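You operate a simulated robot arm through the tools that you are given. There is no shell and no other tool.

Carry out the task below with a simulated robot arm. There is one attempt and no reset: what you move stays moved.

JOB
Swap the white bay's blown fuse block for the sound spare.
Fine: red switch off first and on again after; a red dot in the window marks a blown one; the old one goes in the used tray.

Only the result counts: the job must be done as asked and must still hold three seconds after the hand-in. Knocking over, shifting, dropping, spilling or breaking anything else fails it.

ROBOT AND FRAMES
A 6-joint arm with a two-finger gripper, fixed in place. Base frame: the origin is on the floor under the middle of its stand, x ahead of it, y to its left, z up. Lengths are in mm, angles in rad, forces in N, time in s.
It reaches about 1572 mm from its shoulder. Its first joint turns from -2.897 to 2.897 rad. Payload 2.45 kg.
The tool frame sits at the grasp point between the pads (the TCP): z along the fingers, y along the line on which they close. The tips reach 20 mm beyond it. The gripper opens to 140 mm; its body begins 168 mm behind the TCP.
Orientation is told as [roll, pitch, yaw] about the base's x, y, z axes, in that order, counted from this pose: with the fingers straight down and closing along the base's y, the tool's x points along the base's -x, its y along +y and its z along -z.

CONTROLS
- The arm moves only by the tool move_arm. Its argument "motion" is a list of rows, each a list of 3 entries, a list of its own where there are three numbers: the turn, a rotation vector about the tool's x, y, z in rad, then the shift along the tool's x, y, z in mm, then the opening, from 0 (shut) to 1 (fully open). In form: [[[rx, ry, rz], [dx, dy, dz], claw], ...]. A call has 1 to 20 rows; each row shifts and turns the commanded pose from where the row before left it, along the tool's axes as they then stand. A row lasts 0.2 s, in which the tool goes at most 50 mm and 0.15 rad; a call with a longer step from one row to the next is refused whole, and so is a gripper value outside its range. Where a pose cannot be reached the arm comes as near as it can. A force on the tool above 40 N (or 10 N above the force at the start of the call, whichever is more), or a blocked arm, ends the call early, and 0.2 s more pass. Each finger travels about 45 mm/s and halts on what it meets, pressing with about 20 N; the grip force reading is that of the motor and also rises with nothing between the fingers. The clock runs only during rows and for 0.2 s after the last one: add rows that do not move to give the fingers time. The reply holds the time, the measured pose of the TCP, the force on the tool along the base axes, the opening and the grip force, in the units named above and with some noise, with the torque about the TCP (base axes, N m) and any sound that the robot's microphone picked up.
- Cameras (640 x 400 px; columns grow to the right, rows downward): "scene" is fixed at [222.2, -649.8, 1519]; the picture's right is [0.49, -0.87, 0.00], its down [-0.46, -0.26, -0.85] and it looks along [0.74, 0.42, -0.53] (base axes); focal length 351 px, centre (320, 200). "wrist" rides on the gripper at [78, 11, -209] in the tool frame; the picture's right is [-0.14, 0.99, 0.00], its down [-0.92, -0.13, -0.37] and it looks along [-0.36, -0.05, 0.93] (tool axes); focal length 280 px, centre (320, 200). There is no depth. A picture from a camera that has moved, and an enlarged one, comes with that camera's place and axes in the base frame and with its lens.
- capture(camera): a new picture of that camera. No time passes.
- enlarge(camera, box): a new picture of the part [left, top, right, bottom] of that camera's present view, enlarged. No time passes.
- hand_in(): hands the job in; it is judged then, once.

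Nothing tells you positions but the pictures and the camera data. Unless the task says otherwise, let go and move clear before handing in.

The tools are called after "Request:" as name(argument=value, ...) on one line, values as JSON. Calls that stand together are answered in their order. move_arm: Moves the arm, as the interface text tells. Its arguments: {"type":"object","properties":{"motion":{"type":"array","items":{"type":"array"}}},"required":["motion"]} The other tools are called the same way: capture (camera) takes a picture; enlarge (camera, box) takes an enlarged picture of a part of a camera's view; hand_in () hands the job in.

At the start:

```text
time: 0.0
tcp_pos: [711.2, -243.9, 1138.6]
tool_rot: [0.001, -0.001, 0.0]
wrist_force: [0.3, -0.5, -0.6]
wrist_torque: [-0.03, 0.02, 0.0]
gripper_width: 140.1
grip_force: 0.1
```

scene: 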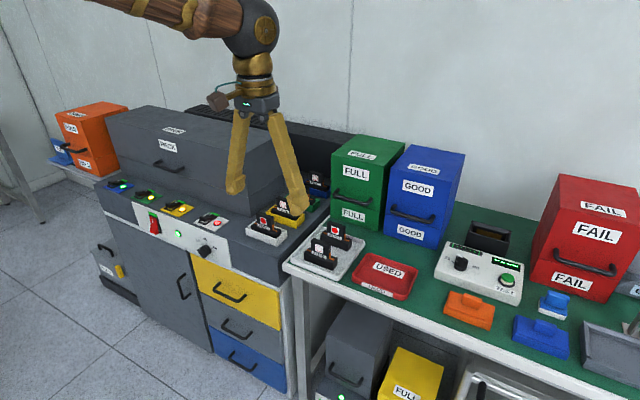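
wrist: 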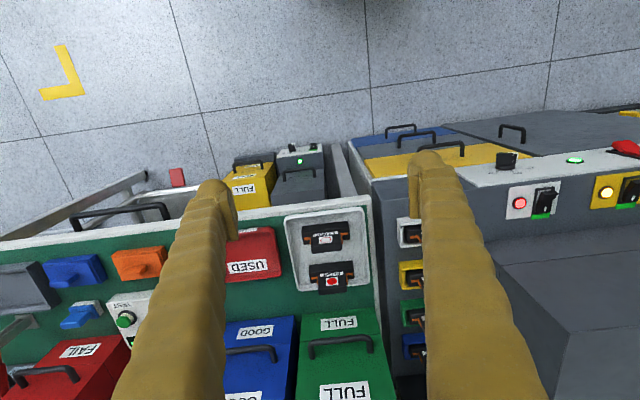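

I see a cabinet with coloured fuse bays (white, yellow, green, blue), coloured switches on its sloped front, and a bench with two spare blocks on a tray and a red USED tray. I'll look closer before moving anything.

Request:
enlarge(camera="scene", box=[230, 160, 350, 235])

Request:
enlarge(camera="scene", box=[90, 170, 250, 270])

Request:
enlarge(camera="scene", box=[280, 210, 440, 310])

Request:
enlarge(camera="wrist", box=[220, 190, 440, 327])

Request:
enlarge(camera="wrist", box=[460, 120, 640, 232])

```text
5.33 times, centred on (290, 198) of scene
camera zoom: at [222.2, -649.8, 1519.0], right [0.49, -0.87, 0.0], down [-0.46, -0.26, -0.85], along [0.74, 0.42, -0.53], focal length 1871 px, centre (480, 213)
```

zoom: 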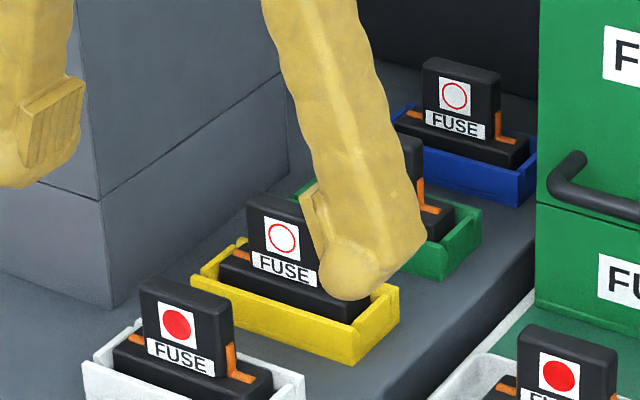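

```text
4.00 times, centred on (170, 220) of scene
camera zoom: at [222.2, -649.8, 1519.0], right [0.49, -0.87, 0.0], down [-0.46, -0.26, -0.85], along [0.74, 0.42, -0.53], focal length 1403 px, centre (920, 120)
```

zoom: 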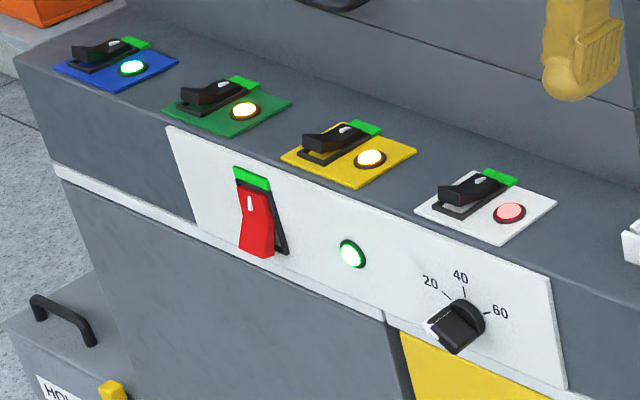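

```text
4.00 times, centred on (360, 260) of scene
camera zoom: at [222.2, -649.8, 1519.0], right [0.49, -0.87, 0.0], down [-0.46, -0.26, -0.85], along [0.74, 0.42, -0.53], focal length 1403 px, centre (160, -40)
```

zoom: 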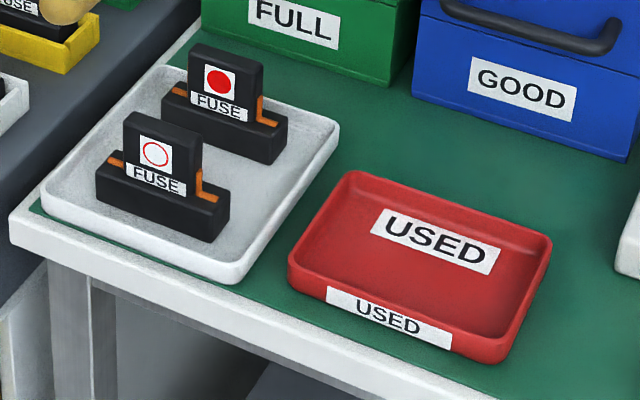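

```text
2.91 times, centred on (330, 258) of wrist
camera zoom: at [632.3, -232.8, 1347.6], right [0.14, 0.99, 0.0], down [0.92, -0.13, 0.37], along [0.36, -0.05, -0.93], focal length 816 px, centre (291, 30)
```

zoom: 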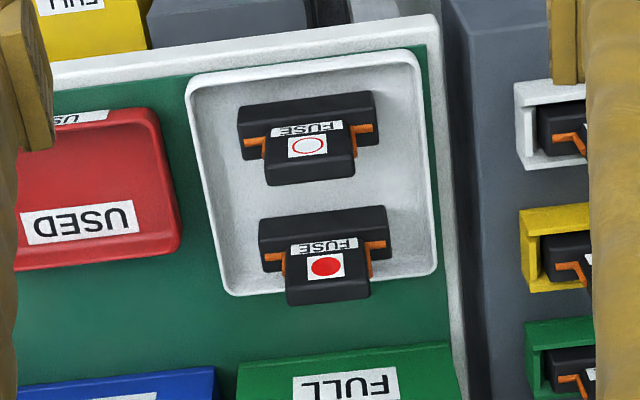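

```text
3.56 times, centred on (550, 176) of wrist
camera zoom: at [632.3, -232.8, 1347.6], right [0.14, 0.99, 0.0], down [0.92, -0.13, 0.37], along [0.36, -0.05, -0.93], focal length 997 px, centre (-498, 285)
```

zoom: 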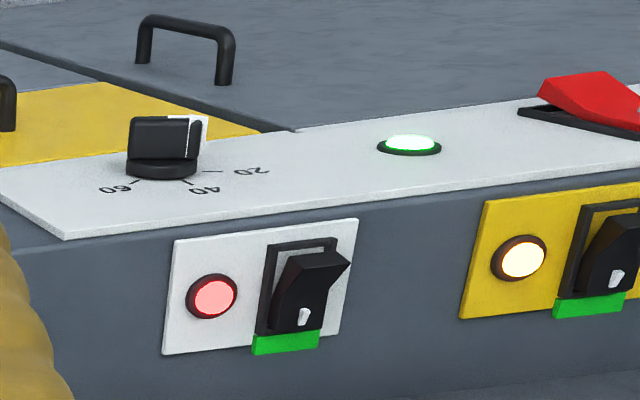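

The spares tray holds one sound block (hollow ring, front, about (905, -259, 862)) and one blown decoy (filled dot). The white bay block is at roughly (932, -38, 865), and the red main switch is on the vertical front panel near (829, 393, 757). I'll move the gripper, closed, out in front of that switch at a safe height.

Request:
move_arm(motion=[[[0, 0, 0], [6.5, 45.5, 9.8], 0], [[0, 0, 0], [6.5, 45.5, 9.8], 0], [[0, 0, 0], [6.5, 45.5, 9.8], 0], [[0, 0, 0], [6.5, 45.5, 9.8], 0], [[0, 0, 0], [6.5, 45.5, 9.8], 0], [[0, 0, 0], [6.5, 45.5, 9.8], 0], [[0, 0, 0], [6.5, 45.5, 9.8], 0], [[0, 0, 0], [6.5, 45.5, 9.8], 0], [[0, 0, 0], [6.5, 45.5, 9.8], 0], [[0, 0, 0], [6.5, 45.5, 9.8], 0], [[0, 0, 0], [6.5, 45.5, 9.8], 0], [[0, 0, 0], [6.5, 45.5, 9.8], 0], [[0, 0, 0], [6.5, 45.5, 9.8], 0], [[0, 0, 0], [6.5, 45.5, 9.8], 0]])

```text
time: 3.0
tcp_pos: [617.7, 393.8, 999.0]
tool_rot: [-0.002, 0.001, -0.002]
wrist_force: [0.0, 1.0, 0.3]
wrist_torque: [0.0, -0.01, 0.0]
gripper_width: 0.0
grip_force: 19.7
```

The arm is now in front of the cabinet with the gripper shut. I'll take pictures to refine where the switch is.

Request:
capture(camera="wrist")

Request:
capture(camera="scene")

Request:
enlarge(camera="scene", box=[130, 200, 200, 244])

Request:
enlarge(camera="scene", box=[230, 160, 350, 250])

```text
taken
camera wrist: at [540.9, 404.0, 1206.8], right [0.14, 0.99, 0.0], down [0.92, -0.13, 0.37], along [0.36, -0.05, -0.93], focal length 280 px, centre (320, 200)
```

wrist: 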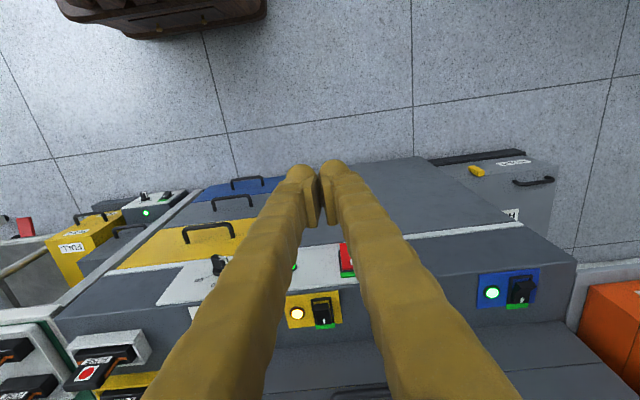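

```text
taken
```

scene: 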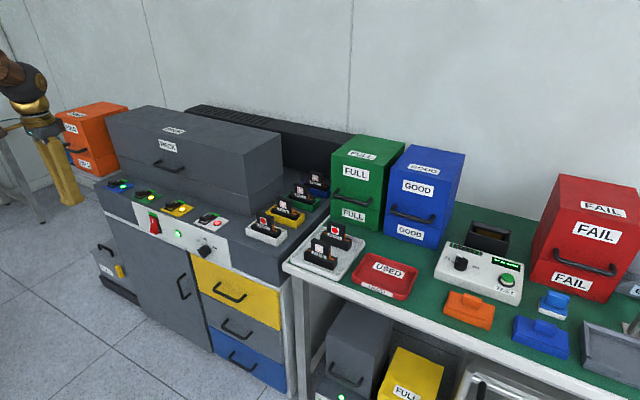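

```text
9.09 times, centred on (165, 222) of scene
camera zoom: at [222.2, -649.8, 1519.0], right [0.49, -0.87, 0.0], down [-0.46, -0.26, -0.85], along [0.74, 0.42, -0.53], focal length 3189 px, centre (1729, 0)
```

zoom: 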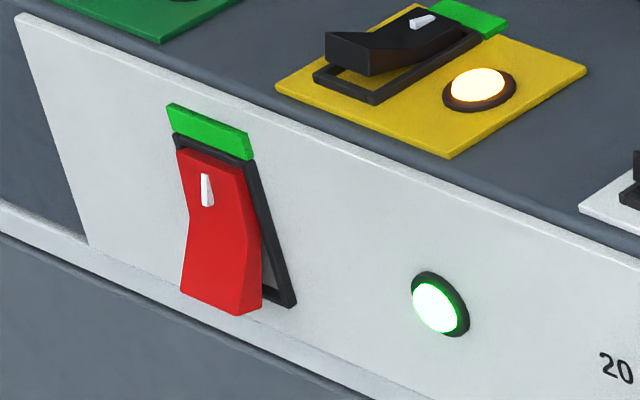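

```text
4.44 times, centred on (290, 205) of scene
camera zoom: at [222.2, -649.8, 1519.0], right [0.49, -0.87, 0.0], down [-0.46, -0.26, -0.85], along [0.74, 0.42, -0.53], focal length 1559 px, centre (453, 178)
```

zoom: 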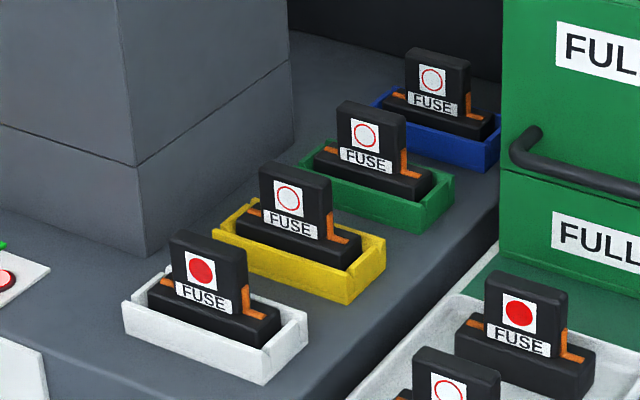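

The red rocker sits around y≈427, z≈700–774 on the panel face at x≈857. Its lower half sticks out, so it is on. I'll turn the tool horizontal to point at the panel, still well back from it.

Request:
move_arm(motion=[[[0, -0.1428, 0], [0, 0, 0], 0], [[0, -0.1428, 0], [0, 0, 0], 0], [[0, -0.1428, 0], [0, 0, 0], 0], [[0, -0.1428, 0], [0, 0, 0], 0], [[0, -0.1428, 0], [0, 0, 0], 0], [[0, -0.1428, 0], [0, 0, 0], 0], [[0, -0.1428, 0], [0, 0, 0], 0], [[0, -0.1428, 0], [0, 0, 0], 0], [[0, -0.1428, 0], [0, 0, 0], 0], [[0, -0.1428, 0], [0, 0, 0], 0], [[0, -0.1428, 0], [0, 0, 0], 0]])

Request:
capture(camera="wrist")

Request:
capture(camera="scene")

```text
time: 5.4
tcp_pos: [618.8, 395.3, 1005.3]
tool_rot: [-1.201, -1.564, 1.198]
wrist_force: [0.4, 0.4, 0.4]
wrist_torque: [0.03, -0.01, 0.0]
gripper_width: 0.0
grip_force: 19.8
out of reach, approached as far as the arm can: row 11
```

```text
taken
camera wrist: at [410.5, 405.6, 926.9], right [0.0, 0.99, 0.13], down [-0.37, -0.12, 0.92], along [0.93, -0.05, 0.36], focal length 280 px, centre (320, 200)
```

wrist: 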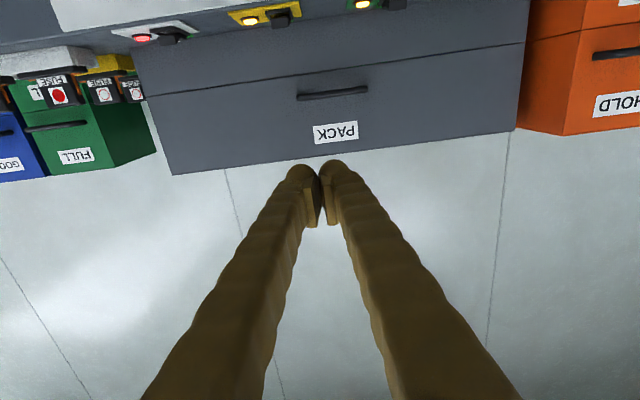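

```text
taken
```

scene: 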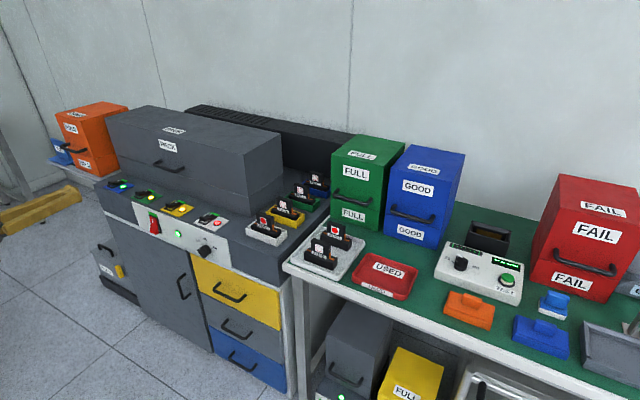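

The tool is now nearly horizontal, with only a slight reach shortfall. I'll lower it to the height of the rocker's lower half, staying about 110 mm back from the panel.

Request:
move_arm(motion=[[[0, 0, 0], [41.6, 4.7, 11.7], 0], [[0, 0, 0], [41.6, 4.7, 11.7], 0], [[0, 0, 0], [41.6, 4.7, 11.7], 0], [[0, 0, 0], [41.6, 4.7, 11.7], 0], [[0, 0, 0], [41.6, 4.7, 11.7], 0], [[0, 0, 0], [41.6, 4.7, 11.7], 0], [[0, 0, 0], [41.6, 4.7, 11.7], 0], [[0, 0, 0], [0, 0, 0], 0]])

Request:
capture(camera="wrist")

Request:
capture(camera="scene")

```text
time: 7.2
tcp_pos: [760.7, 523.7, 833.3]
tool_rot: [-1.238, -1.55, 1.229]
wrist_force: [-0.7, -0.1, -0.2]
wrist_torque: [0.03, 0.0, 0.02]
gripper_width: 0.0
grip_force: 20.4
out of reach, approached as far as the arm can: row 1, 2, 3, 4, 5, 6, 7
```

```text
taken
camera wrist: at [551.0, 534.8, 756.9], right [0.01, 0.99, 0.12], down [-0.36, -0.11, 0.93], along [0.93, -0.05, 0.36], focal length 280 px, centre (320, 200)
```

wrist: 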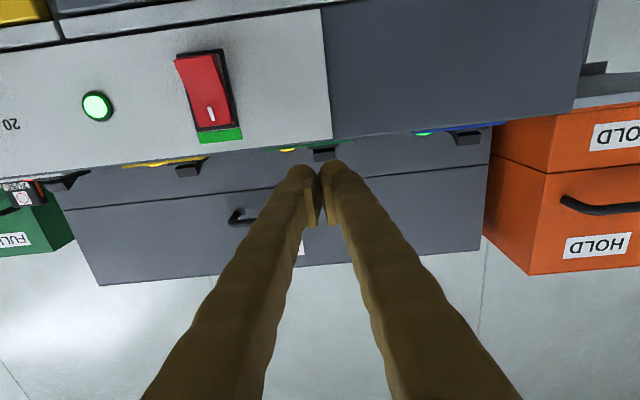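

```text
taken
```

scene: 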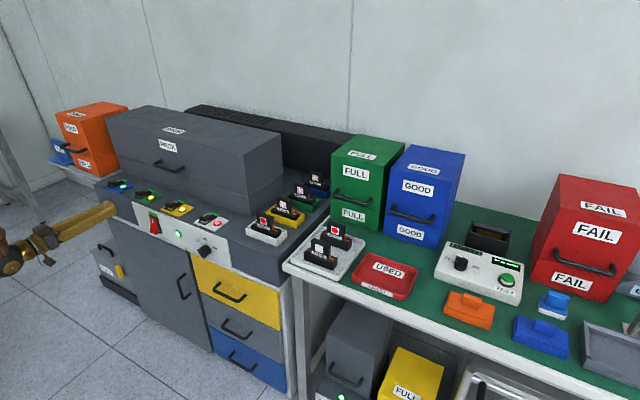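

The arm couldn't fold that close while horizontal and stopped short at (761, 524, 833). The switch is clearly visible here. I'll tilt the tool partly back down to about 45°, which should bring the wrist into reach, and see where it settles.

Request:
move_arm(motion=[[[0, 0.14, 0], [0, 0, 0], 0], [[0, 0.14, 0], [0, 0, 0], 0], [[0, 0.14, 0], [0, 0, 0], 0], [[0, 0.14, 0], [0, 0, 0], 0], [[0, 0.14, 0], [0, 0, 0], 0], [[0, 0, 0], [0, 0, 0], 0]])

Request:
capture(camera="wrist")

Request:
capture(camera="scene")

```text
time: 8.6
tcp_pos: [758.9, 522.3, 835.0]
tool_rot: [0.001, -0.869, 0.0]
wrist_force: [-0.2, 0.1, 0.3]
wrist_torque: [0.06, 0.0, 0.01]
gripper_width: 0.0
grip_force: 20.2
```

```text
taken
camera wrist: at [548.9, 533.4, 910.3], right [0.09, 0.99, 0.11], down [0.31, -0.13, 0.94], along [0.95, -0.05, -0.32], focal length 280 px, centre (320, 200)
```

wrist: 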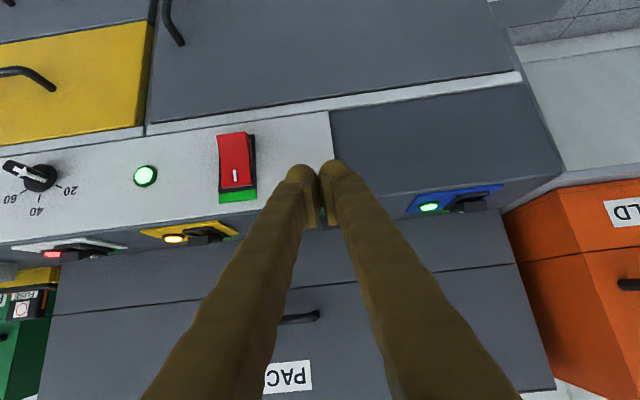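

```text
taken
```

scene: 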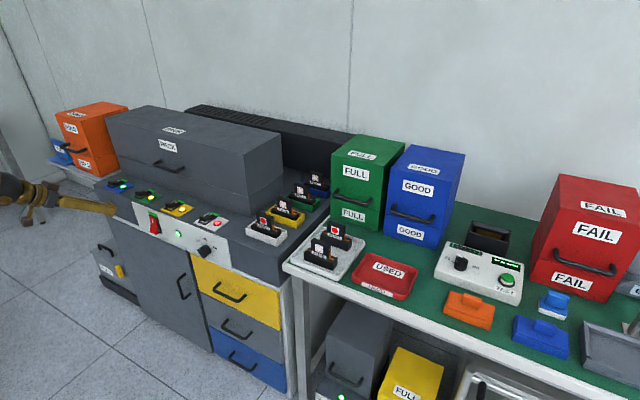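

The pose is now clean, with the tool tilted 50° forward from straight down. I'll enlarge the switch to place it accurately.

Request:
enlarge(camera="wrist", box=[180, 110, 340, 210])

```text
4.00 times, centred on (260, 160) of wrist
camera zoom: at [548.9, 533.4, 910.3], right [0.09, 0.99, 0.11], down [0.31, -0.13, 0.94], along [0.95, -0.05, -0.32], focal length 1122 px, centre (560, 360)
```

zoom: 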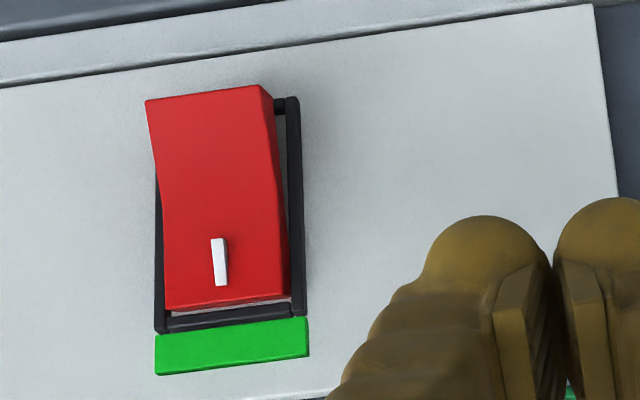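

From two views the rocker frame spans y≈398–445, z≈702–777, with its lower edge sticking out to x≈833 at z≈711. I'll bring the closed fingertips in front of that lower half.

Request:
move_arm(motion=[[[0, 0, 0], [19.8, -25, 20.35], 0], [[0, 0, 0], [19.8, -25, 20.35], 0], [[0, 0, 0], [19.8, -25, 20.35], 0], [[0, 0, 0], [19.8, -25, 20.35], 0], [[0, 0, 0], [0, 0, 0], 0]])

Request:
capture(camera="wrist")

Request:
capture(camera="scene")

Request:
enlarge(camera="scene", box=[90, 170, 210, 245])

```text
time: 9.8
tcp_pos: [770.8, 422.7, 722.3]
tool_rot: [-0.002, -0.872, -0.001]
wrist_force: [0.0, -0.2, -0.2]
wrist_torque: [-0.01, -0.02, 0.0]
gripper_width: 0.2
grip_force: 19.9
```

```text
taken
camera wrist: at [560.1, 434.8, 797.2], right [0.09, 0.99, 0.11], down [0.31, -0.13, 0.94], along [0.95, -0.05, -0.32], focal length 280 px, centre (320, 200)
```

wrist: 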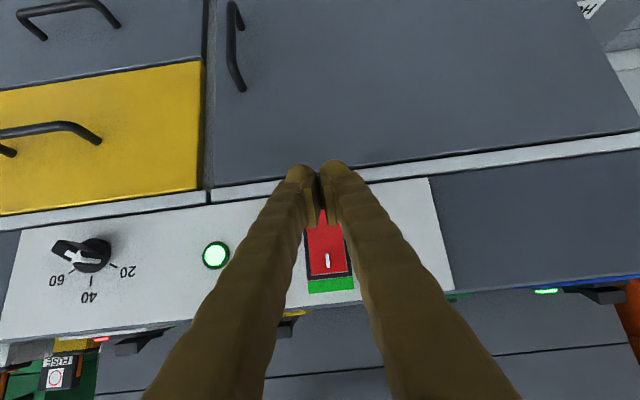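

```text
taken
```

scene: 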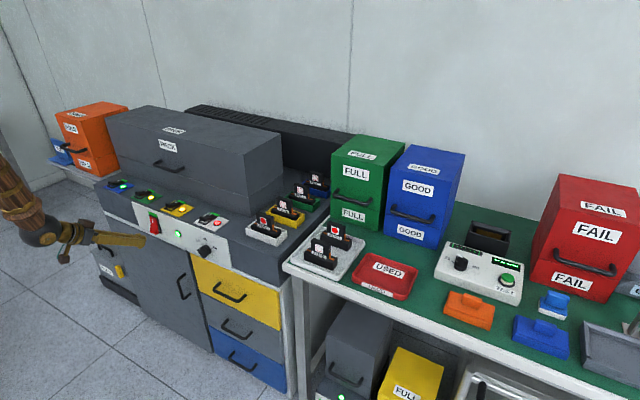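

```text
5.33 times, centred on (150, 208) of scene
camera zoom: at [222.2, -649.8, 1519.0], right [0.49, -0.87, 0.0], down [-0.46, -0.26, -0.85], along [0.74, 0.42, -0.53], focal length 1871 px, centre (1227, 160)
```

zoom: 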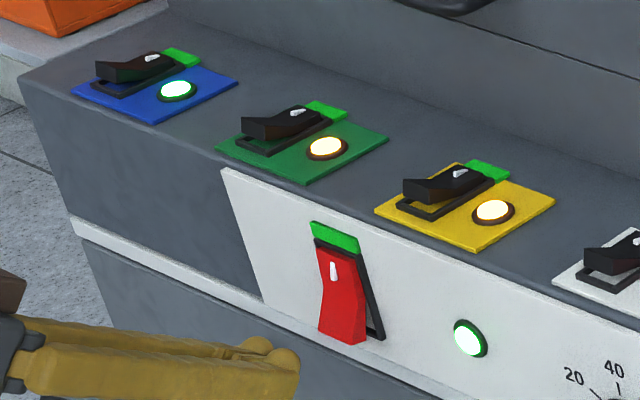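

The fingertips are aligned with the lower half of the rocker and about 45 mm short of it. Now I push slowly in +x to switch it off.

Request:
move_arm(motion=[[[0, 0, 0], [-11.26, 0, 13.4], 0], [[0, 0, 0], [-11.26, 0, 13.4], 0], [[0, 0, 0], [-2.57, 0, 3.06], 0], [[0, 0, 0], [-2.57, 0, 3.06], 0], [[0, 0, 0], [-2.57, 0, 3.06], 0], [[0, 0, 0], [-2.57, 0, 3.06], 0], [[0, 0, 0], [-2.57, 0, 3.06], 0], [[0, 0, 0], [-2.57, 0, 3.06], 0]])

Request:
enlarge(camera="scene", box=[90, 170, 210, 245])

```text
time: 11.4
tcp_pos: [822.6, 423.4, 721.0]
tool_rot: [-0.002, -0.864, 0.004]
wrist_force: [-5.0, 0.8, -1.6]
wrist_torque: [0.01, 0.01, 0.04]
gripper_width: 5.8
grip_force: 29.9
heard: click
stopped in row 8: the force on the tool passed its limit at 50 N (the readings are from after the stop); the commanded pose is now the measured one
```

```text
5.33 times, centred on (150, 208) of scene
camera zoom: at [222.2, -649.8, 1519.0], right [0.49, -0.87, 0.0], down [-0.46, -0.26, -0.85], along [0.74, 0.42, -0.53], focal length 1871 px, centre (1227, 160)
```

zoom: 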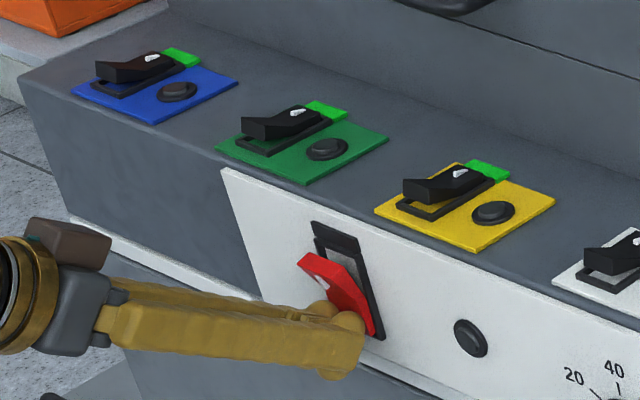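

The switch clicked and every lamp went dark, so the power is off. Next I back straight off the panel, rise and turn the tool vertical again.

Request:
move_arm(motion=[[[0, 0, 0], [16.1, 0, -19.1], 0], [[0, 0, 0], [16.1, 0, -19.1], 0], [[0, 0, 0], [16.1, 0, -19.1], 0], [[0, 0, 0], [-30.4, 0, -25.9], 0], [[0, 0, 0], [-30.4, 0, -25.9], 0], [[0, 0, 0], [-30.4, 0, -25.9], 0], [[0, 0, 0], [-30.4, 0, -25.9], 0], [[0, 0, 0], [-30.4, 0, -25.9], 0], [[0, 0, 0], [-30.4, 0, -25.9], 0], [[0, 0, 0], [-30.4, 0, -25.9], 0], [[0, 0.144, 0], [0, 0, 0], 0], [[0, 0.144, 0], [0, 0, 0], 0], [[0, 0.144, 0], [0, 0, 0], 0], [[0, 0.144, 0], [0, 0, 0], 0], [[0, 0.144, 0], [0, 0, 0], 0], [[0, 0.144, 0], [0, 0, 0], 0]])

Request:
capture(camera="scene")

Request:
enlarge(camera="scene", box=[130, 200, 200, 244])

Request:
enlarge(camera="scene", box=[235, 190, 315, 240])

```text
time: 14.8
tcp_pos: [747.0, 423.3, 1000.1]
tool_rot: [-0.001, 0.0, 0.002]
wrist_force: [-1.3, -0.3, -0.3]
wrist_torque: [0.0, 0.02, -0.02]
gripper_width: 0.3
grip_force: 29.4
```

```text
taken
```

scene: 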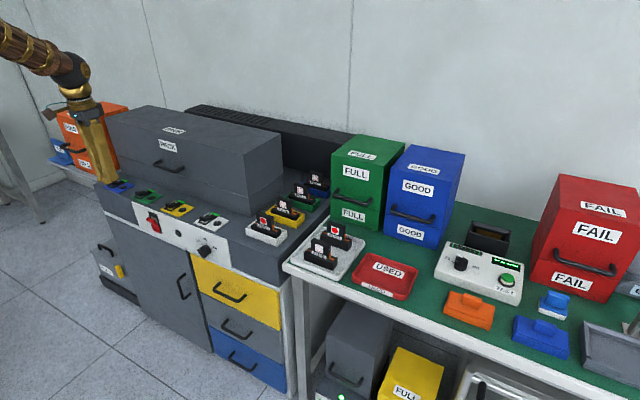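

```text
9.09 times, centred on (165, 222) of scene
camera zoom: at [222.2, -649.8, 1519.0], right [0.49, -0.87, 0.0], down [-0.46, -0.26, -0.85], along [0.74, 0.42, -0.53], focal length 3189 px, centre (1729, 0)
```

zoom: 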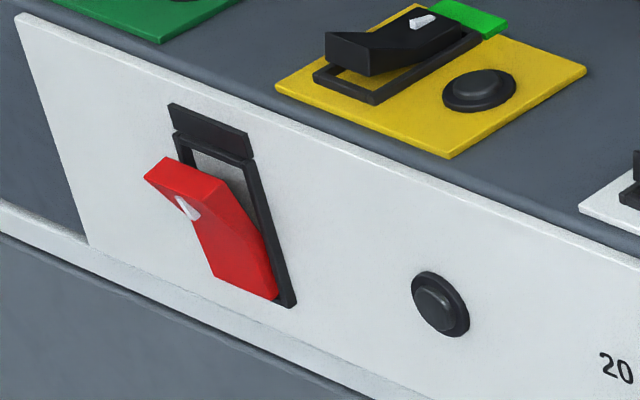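

```text
8.00 times, centred on (275, 215) of scene
camera zoom: at [222.2, -649.8, 1519.0], right [0.49, -0.87, 0.0], down [-0.46, -0.26, -0.85], along [0.74, 0.42, -0.53], focal length 2806 px, centre (680, 80)
```

zoom: 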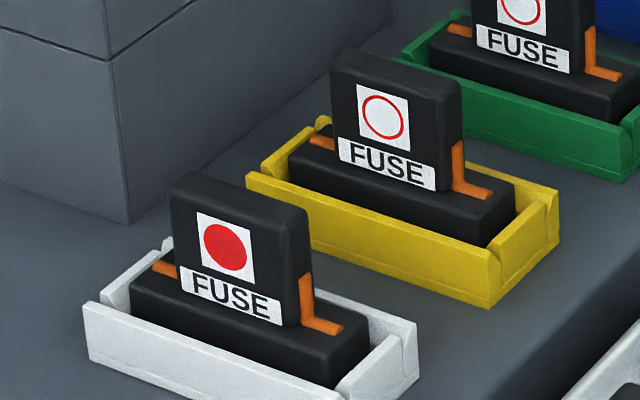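

The power is confirmed off. Next I open the gripper and move it, high up, over the white bay so the wrist camera can view the blocks from above.

Request:
move_arm(motion=[[[0, 0, 0], [0, 0, -45], 0], [[0, 0, 0], [0, 0, -45], 0], [[0, 0, 0], [-17.1, -41.9, 0], 0.5], [[0, 0, 0], [-17.1, -41.9, 0], 1], [[0, 0, 0], [-17.1, -41.9, 0], 1], [[0, 0, 0], [-17.1, -41.9, 0], 1], [[0, 0, 0], [-17.1, -41.9, 0], 1], [[0, 0, 0], [-17.1, -41.9, 0], 1], [[0, 0, 0], [-17.1, -41.9, 0], 1], [[0, 0, 0], [-17.1, -41.9, 0], 1], [[0, 0, 0], [-17.1, -41.9, 0], 1], [[0, 0, 0], [-17.1, -41.9, 0], 1], [[0, 0, 0], [-17.1, -41.9, 0], 1], [[0, 0, 0], [0, 0, 0], 1]])

Request:
capture(camera="wrist")

Request:
capture(camera="scene")

```text
time: 17.8
tcp_pos: [933.0, -38.2, 1092.0]
tool_rot: [-0.002, -0.001, 0.002]
wrist_force: [-0.7, 0.0, -0.8]
wrist_torque: [0.02, 0.01, -0.01]
gripper_width: 140.1
grip_force: 0.1
```

```text
taken
camera wrist: at [854.8, -26.6, 1301.6], right [0.14, 0.99, 0.0], down [0.92, -0.13, 0.37], along [0.37, -0.05, -0.93], focal length 280 px, centre (320, 200)
```

wrist: 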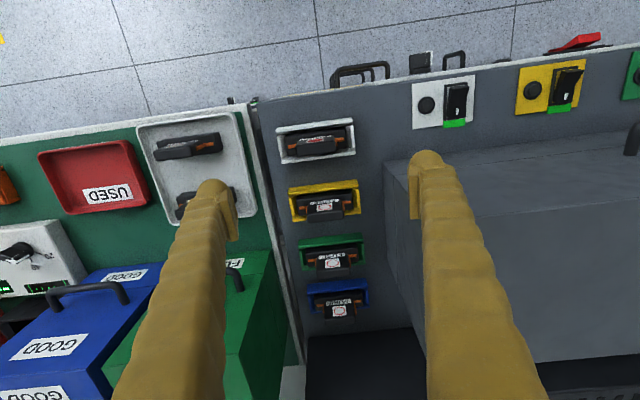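

```text
taken
```

scene: 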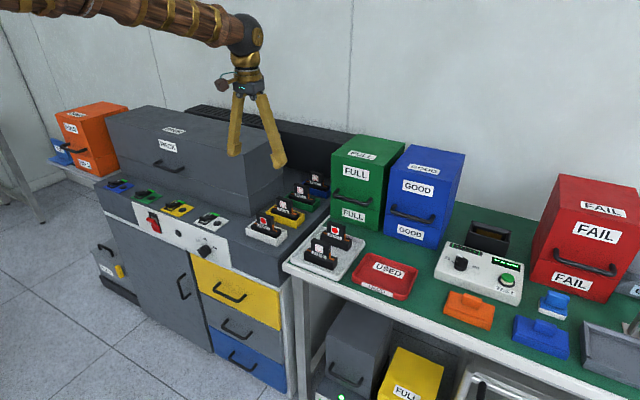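

Request:
enlarge(camera="wrist", box=[260, 100, 380, 175])

Request:
enlarge(camera="wrist", box=[130, 100, 260, 181])

```text
5.33 times, centred on (320, 138) of wrist
camera zoom: at [854.8, -26.6, 1301.6], right [0.14, 0.99, 0.0], down [0.92, -0.13, 0.37], along [0.37, -0.05, -0.93], focal length 1495 px, centre (320, 533)
```

zoom: 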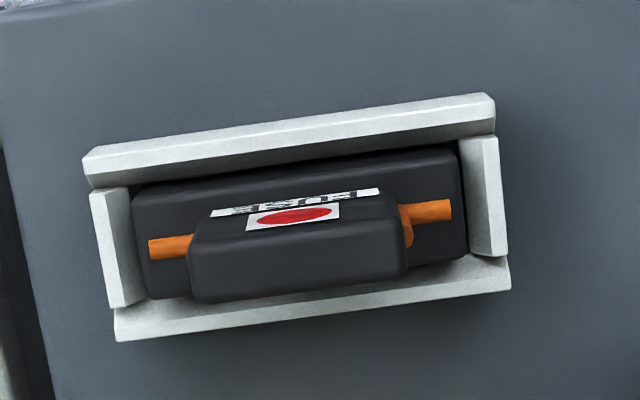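

```text
4.92 times, centred on (195, 140) of wrist
camera zoom: at [854.8, -26.6, 1301.6], right [0.14, 0.99, 0.0], down [0.92, -0.13, 0.37], along [0.37, -0.05, -0.93], focal length 1380 px, centre (935, 493)
```

zoom: 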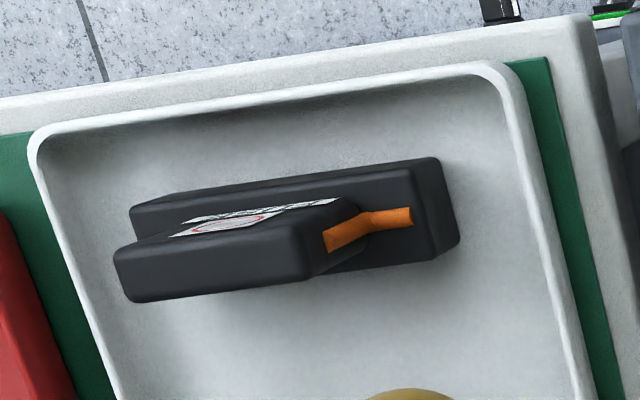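

The white-bay block's handle is about 59 mm wide (y) and 17 mm thick (x), centred near (934.5, -43.5) with its top at z≈891. The sound spare matches it near (913.5, -259.5) with its top at z≈880. I'll turn the tool 90° so the fingers close on the wide faces, still high up.

Request:
move_arm(motion=[[[0, 0, -0.1428], [0, 0, 0], 0.5], [[0, 0, -0.1428], [0, 0, 0], 0.5], [[0, 0, -0.1428], [0, 0, 0], 0.5], [[0, 0, -0.1428], [0, 0, 0], 0.5], [[0, 0, -0.1428], [0, 0, 0], 0.5], [[0, 0, -0.1428], [0, 0, 0], 0.5], [[0, 0, -0.1428], [0, 0, 0], 0.5], [[0, 0, -0.1428], [0, 0, 0], 0.5], [[0, 0, -0.1428], [0, 0, 0], 0.5], [[0, 0, -0.1428], [0, 0, 0], 0.5], [[0, 0, -0.1428], [0, 0, 0], 0.5], [[0, 0, 0], [5.3, -1.5, 40], 0.5], [[0, 0, 0], [0, 0, 40], 0.5], [[0, 0, 0], [0, 0, 0], 0.5]])

Request:
capture(camera="wrist")

Request:
capture(camera="scene")

```text
time: 20.8
tcp_pos: [939.2, -42.0, 1010.9]
tool_rot: [-0.002, 0.003, 1.573]
wrist_force: [-0.6, -0.1, 0.2]
wrist_torque: [0.03, -0.01, -0.01]
gripper_width: 70.0
grip_force: 0.1
```

```text
taken
camera wrist: at [928.5, -120.7, 1220.3], right [-0.99, 0.14, 0.0], down [0.13, 0.92, 0.37], along [0.05, 0.36, -0.93], focal length 280 px, centre (320, 200)
```

wrist: 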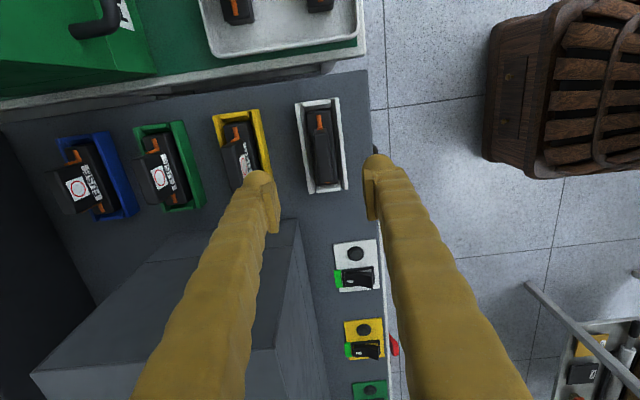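

```text
taken
```

scene: 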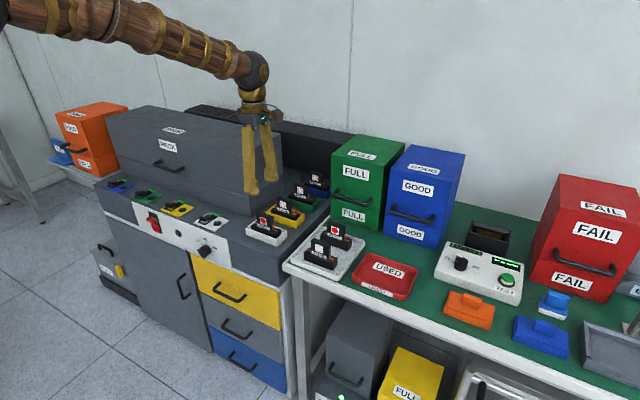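

The fingers now straddle along x. The measured x is about 5 mm off what I expected, so I'll hold still for a moment and zoom in to check.

Request:
move_arm(motion=[[[0, 0, 0], [0, 0, 0], 0.5], [[0, 0, 0], [0, 0, 0], 0.5]])

Request:
enlarge(camera="wrist", box=[260, 85, 388, 205])

Request:
enlarge(camera="scene", box=[220, 160, 316, 250])

```text
time: 21.4
tcp_pos: [939.0, -43.6, 1011.2]
tool_rot: [0.0, 0.002, 1.574]
wrist_force: [-0.4, 0.0, -0.7]
wrist_torque: [-0.01, -0.02, 0.02]
gripper_width: 69.9
grip_force: 0.0
```

```text
3.33 times, centred on (324, 145) of wrist
camera zoom: at [928.5, -120.7, 1220.6], right [-0.99, 0.14, 0.0], down [0.13, 0.92, 0.37], along [0.05, 0.36, -0.93], focal length 935 px, centre (307, 383)
```

zoom: 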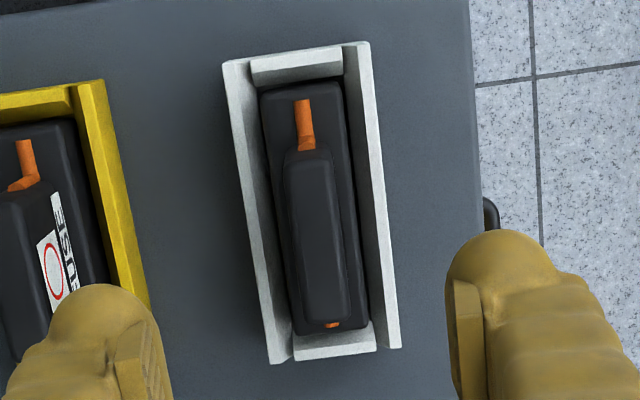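

```text
4.44 times, centred on (268, 205) of scene
camera zoom: at [222.2, -649.8, 1519.0], right [0.49, -0.87, 0.0], down [-0.46, -0.26, -0.85], along [0.74, 0.42, -0.53], focal length 1559 px, centre (551, 178)
```

zoom: 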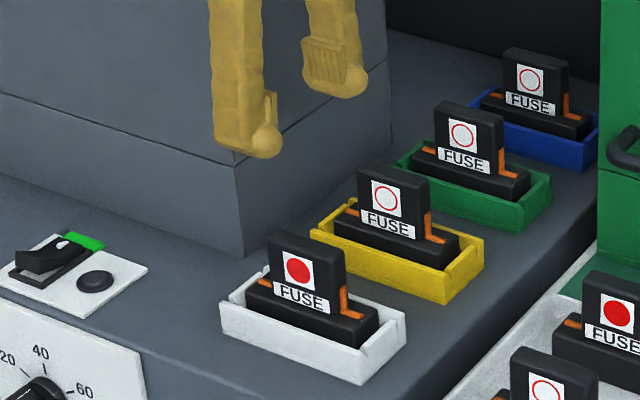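

The block reads at x≈934.5, y≈-46, with a slight yaw of about -0.027 rad in its socket. I'll correct the position and yaw, then come down partway to straddle the handle top.

Request:
move_arm(motion=[[[0, 0, 0.028], [2.2, 4.5, 0], 0.5], [[0, 0, 0], [0, 0, 30], 0.5], [[0, 0, 0], [0, 0, 30], 0.5], [[0, 0, 0], [0, 0, 30], 0.5], [[0, 0, 0], [0, 0, 16], 0.5], [[0, 0, 0], [0, 0, 0], 0.5]])

Request:
enlarge(camera="wrist", box=[220, 40, 420, 240])

Request:
enlarge(camera="scene", box=[220, 160, 316, 250])

```text
time: 22.8
tcp_pos: [934.6, -46.0, 903.7]
tool_rot: [0.0, 0.002, 1.544]
wrist_force: [0.5, 0.0, 0.7]
wrist_torque: [0.02, -0.03, -0.02]
gripper_width: 70.1
grip_force: 0.1
```

```text
2.00 times, centred on (320, 140) of wrist
camera zoom: at [921.3, -122.5, 1113.4], right [-0.99, 0.16, 0.0], down [0.15, 0.92, 0.37], along [0.06, 0.36, -0.93], focal length 561 px, centre (320, 320)
```

zoom: 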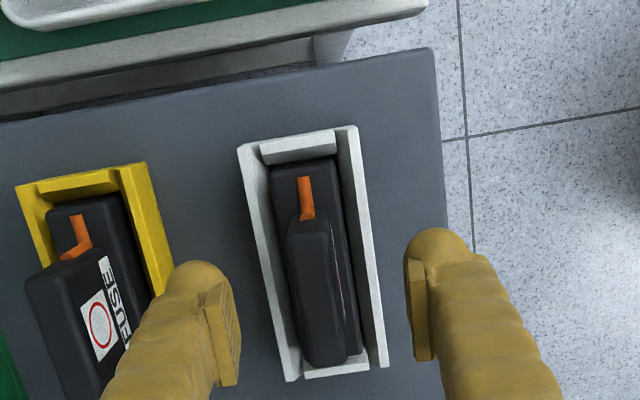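

```text
4.44 times, centred on (268, 205) of scene
camera zoom: at [222.2, -649.8, 1519.0], right [0.49, -0.87, 0.0], down [-0.46, -0.26, -0.85], along [0.74, 0.42, -0.53], focal length 1559 px, centre (551, 178)
```

zoom: 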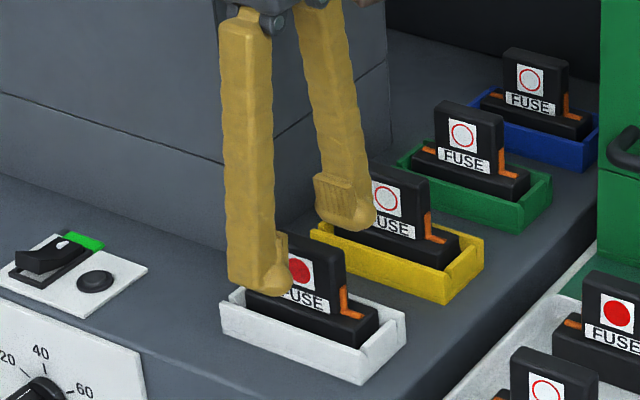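

The handle sits centred between the fingers. The bay walls top out near z≈833 and the block's base near 843, so I'll lower to TCP z≈872 (tips at 852) and close gently.

Request:
move_arm(motion=[[[0, 0, 0], [0, 0, 16], 0.5], [[0, 0, 0], [0, 0, 15.5], 0.5], [[0, 0, 0], [0, 0, 0], 0.5]])

Request:
enlarge(camera="wrist", box=[220, 40, 420, 240])

Request:
enlarge(camera="scene", box=[220, 160, 316, 250])

```text
time: 23.6
tcp_pos: [934.5, -47.3, 875.0]
tool_rot: [-0.002, 0.002, 1.546]
wrist_force: [0.3, -0.9, -0.2]
wrist_torque: [0.03, -0.01, -0.02]
gripper_width: 70.0
grip_force: 0.1
```

```text
2.00 times, centred on (320, 140) of wrist
camera zoom: at [921.4, -123.8, 1084.0], right [-0.99, 0.16, 0.0], down [0.15, 0.92, 0.37], along [0.06, 0.36, -0.93], focal length 561 px, centre (320, 320)
```

zoom: 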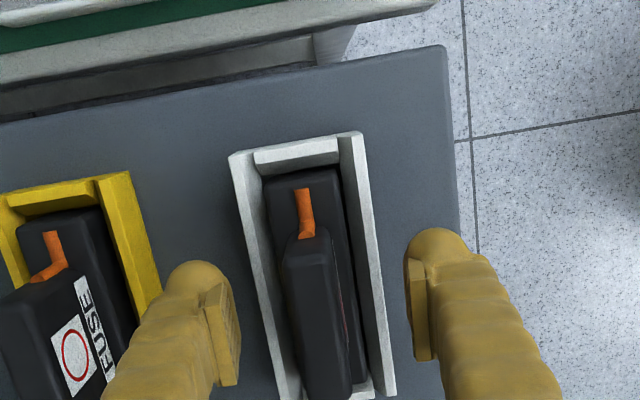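

```text
4.44 times, centred on (268, 205) of scene
camera zoom: at [222.2, -649.8, 1519.0], right [0.49, -0.87, 0.0], down [-0.46, -0.26, -0.85], along [0.74, 0.42, -0.53], focal length 1559 px, centre (551, 178)
```

zoom: 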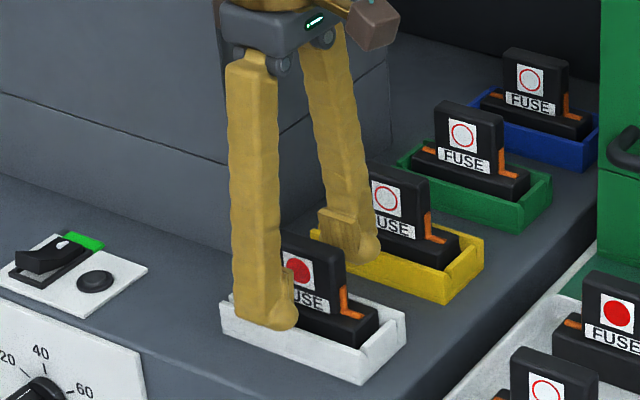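

The fingers straddle the handle cleanly. Closing on it now.

Request:
move_arm(motion=[[[0, 0, 0], [0, 0, 0], 0], [[0, 0, 0], [0, 0, 0], 0], [[0, 0, 0], [0, 0, 0], 0], [[0, 0, 0], [0, 0, 0], 0], [[0, 0, 0], [0, 0, 0], 0], [[0, 0, 0], [0, 0, 0], 0]])

Request:
enlarge(camera="wrist", box=[220, 40, 420, 240])

Request:
enlarge(camera="scene", box=[220, 160, 316, 250])

```text
time: 25.0
tcp_pos: [933.4, -46.9, 875.4]
tool_rot: [-0.002, 0.002, 1.545]
wrist_force: [0.0, 0.0, 0.4]
wrist_torque: [-0.04, 0.0, 0.02]
gripper_width: 17.1
grip_force: 20.1
```

```text
2.00 times, centred on (320, 140) of wrist
camera zoom: at [921.4, -123.8, 1084.0], right [-0.99, 0.16, 0.0], down [0.15, 0.92, 0.37], along [0.06, 0.36, -0.93], focal length 561 px, centre (320, 320)
```

zoom: 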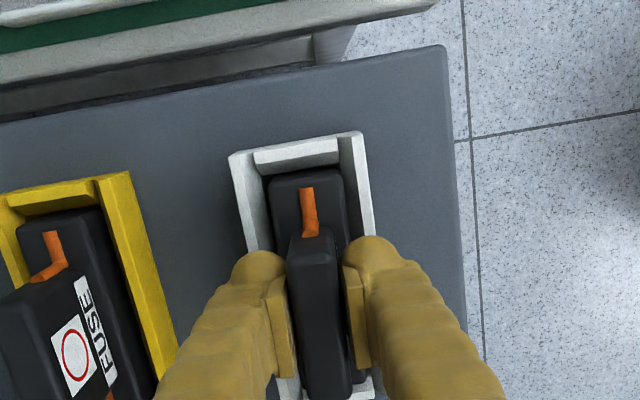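

```text
4.44 times, centred on (268, 205) of scene
camera zoom: at [222.2, -649.8, 1519.0], right [0.49, -0.87, 0.0], down [-0.46, -0.26, -0.85], along [0.74, 0.42, -0.53], focal length 1559 px, centre (551, 178)
```

zoom: 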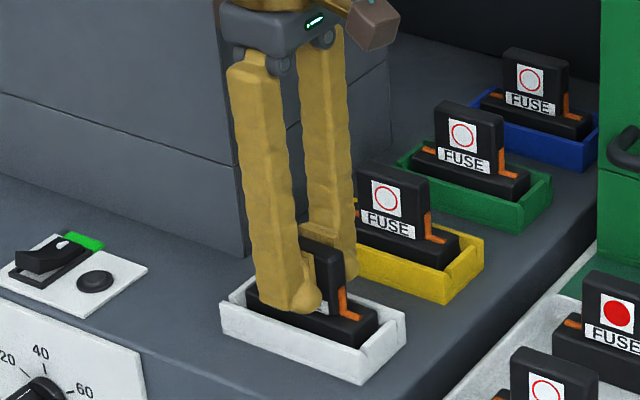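

Gripped at 17.1 mm on the wide faces. Now I lift it straight up slowly.

Request:
move_arm(motion=[[[0, 0, 0], [0, 0, -5], 0], [[0, 0, 0], [0, 0, -8], 0], [[0, 0, 0], [0, 0, -10], 0], [[0, 0, 0], [0, 0, -15], 0], [[0, 0, 0], [0, 0, -20], 0], [[0, 0, 0], [0, 0, -20], 0], [[0, 0, 0], [0, 0, 0], 0]])

Request:
enlarge(camera="wrist", box=[220, 40, 420, 240])

Request:
enlarge(camera="scene", box=[220, 160, 316, 250])

```text
time: 26.6
tcp_pos: [932.9, -44.5, 950.3]
tool_rot: [0.0, 0.002, 1.546]
wrist_force: [-0.1, 0.5, -1.8]
wrist_torque: [0.01, -0.02, -0.04]
gripper_width: 17.0
grip_force: 19.9
```

```text
2.00 times, centred on (320, 140) of wrist
camera zoom: at [921.3, -121.2, 1160.4], right [-0.99, 0.16, 0.0], down [0.15, 0.92, 0.37], along [0.06, 0.36, -0.93], focal length 561 px, centre (320, 320)
```

zoom: 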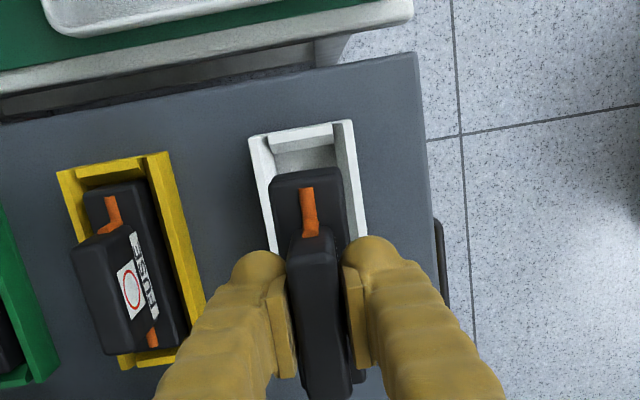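

```text
4.44 times, centred on (268, 205) of scene
camera zoom: at [222.2, -649.8, 1519.0], right [0.49, -0.87, 0.0], down [-0.46, -0.26, -0.85], along [0.74, 0.42, -0.53], focal length 1559 px, centre (551, 178)
```

zoom: 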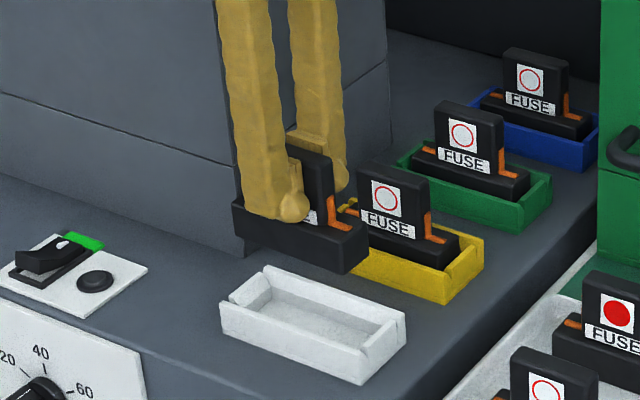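

The blown block is out cleanly and hanging straight in the gripper. I'll raise it and carry it over to the USED tray, centred near (944, -449), staying above the spares.

Request:
move_arm(motion=[[[0, 0, -0.026], [0, 0, -25], 0], [[0, 0, 0], [0, 0, -30], 0], [[0, 0, 0], [20, -0.5, 0], 0], [[0, 0, 0], [40.5, -1, 0], 0], [[0, 0, 0], [40.5, -1, 0], 0], [[0, 0, 0], [40.5, -1, 0], 0], [[0, 0, 0], [40.5, -1, 0], 0], [[0, 0, 0], [40.5, -1, 0], 0], [[0, 0, 0], [40.5, -1, 0], 0], [[0, 0, 0], [40.5, -1, 0], 0], [[0, 0, 0], [40.5, -1, 0], 0], [[0, 0, 0], [40.5, -1, 0], 0], [[0, 0, 0], [20, -0.5, 0], 0], [[0, 0, 0], [0, 0, 0], 0]])

Request:
capture(camera="wrist")

Request:
enlarge(camera="scene", box=[280, 150, 440, 310])

```text
time: 29.6
tcp_pos: [941.1, -450.1, 1005.3]
tool_rot: [-0.002, 0.001, 1.571]
wrist_force: [-0.6, 1.4, 0.1]
wrist_torque: [-0.01, 0.01, -0.01]
gripper_width: 16.9
grip_force: 20.0
```

```text
taken
camera wrist: at [930.8, -527.7, 1215.1], right [-0.99, 0.14, 0.0], down [0.13, 0.92, 0.37], along [0.05, 0.36, -0.93], focal length 280 px, centre (320, 200)
```

wrist: 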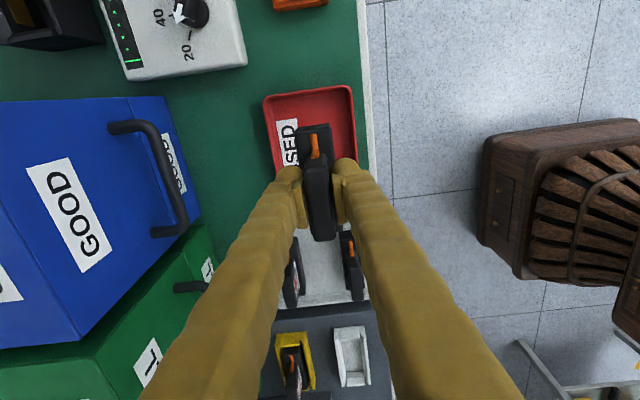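

```text
2.50 times, centred on (360, 230) of scene
camera zoom: at [222.2, -649.8, 1519.0], right [0.49, -0.87, 0.0], down [-0.46, -0.26, -0.85], along [0.74, 0.42, -0.53], focal length 877 px, centre (220, 125)
```

zoom: 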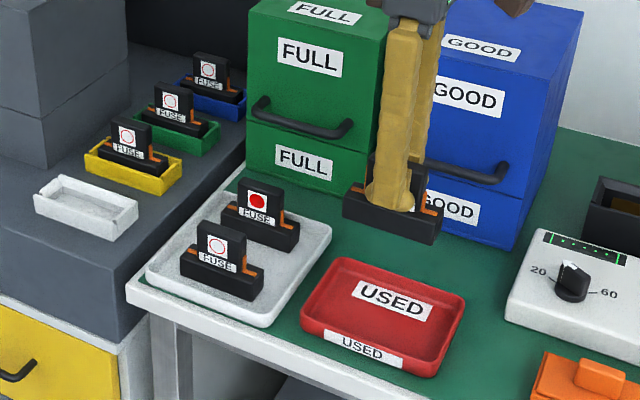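

The block is over the USED tray, whose rim spans about x 889–1005, y -527…-370. I'll lower to just above the tray floor.

Request:
move_arm(motion=[[[0, 0, 0], [0, -4, 30], 0], [[0, 0, 0], [0, 0, 30], 0], [[0, 0, 0], [0, 0, 30], 0], [[0, 0, 0], [0, 0, 25], 0], [[0, 0, 0], [0, 0, 8], 0], [[0, 0, 0], [0, 0, 4], 0], [[0, 0, 0], [0, 0, 0], 0]])

Request:
enlarge(camera="scene", box=[340, 220, 440, 310])

Request:
enlarge(camera="wrist", box=[220, 40, 420, 240])

```text
time: 31.2
tcp_pos: [949.2, -446.6, 882.2]
tool_rot: [-0.001, 0.001, 1.572]
wrist_force: [0.6, -0.1, -1.3]
wrist_torque: [-0.02, -0.01, 0.02]
gripper_width: 17.0
grip_force: 19.7
```

```text
4.44 times, centred on (390, 265) of scene
camera zoom: at [222.2, -649.8, 1519.0], right [0.49, -0.87, 0.0], down [-0.46, -0.26, -0.85], along [0.74, 0.42, -0.53], focal length 1559 px, centre (9, -89)
```

zoom: 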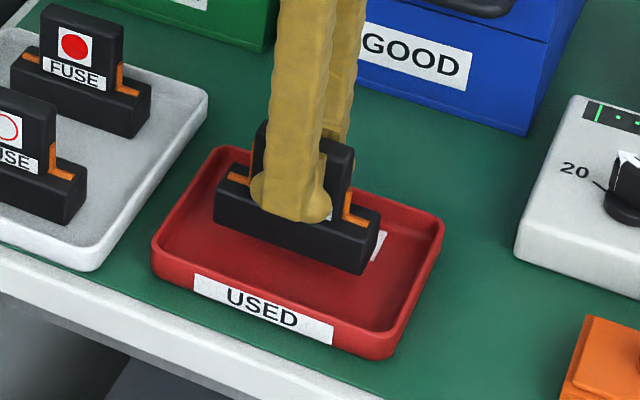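

```text
2.00 times, centred on (320, 140) of wrist
camera zoom: at [937.3, -525.8, 1091.0], right [-0.99, 0.14, 0.0], down [0.13, 0.92, 0.37], along [0.05, 0.36, -0.93], focal length 561 px, centre (320, 320)
```

zoom: 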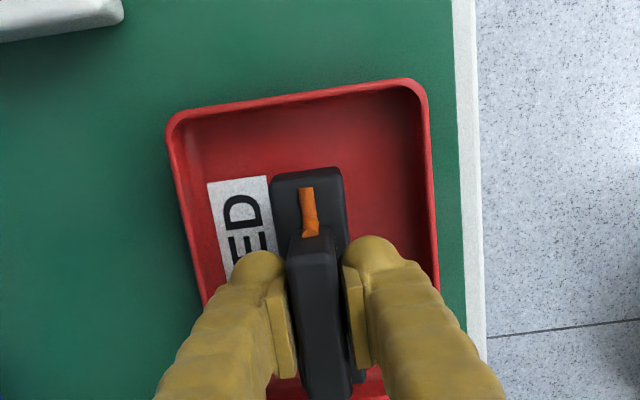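

The block is well inside the tray outline. I'll lower it slowly until it touches down.

Request:
move_arm(motion=[[[0, 0, 0], [0, 0, 4], 0], [[0, 0, 0], [0, 0, 4], 0], [[0, 0, 0], [0, 0, 3], 0], [[0, 0, 0], [0, 0, 2], 0], [[0, 0, 0], [0, 0, 0], 0]])

```text
time: 32.4
tcp_pos: [948.4, -448.9, 868.2]
tool_rot: [-0.001, 0.002, 1.571]
wrist_force: [-0.2, -0.4, -0.7]
wrist_torque: [0.0, -0.01, -0.01]
gripper_width: 17.1
grip_force: 19.9
```

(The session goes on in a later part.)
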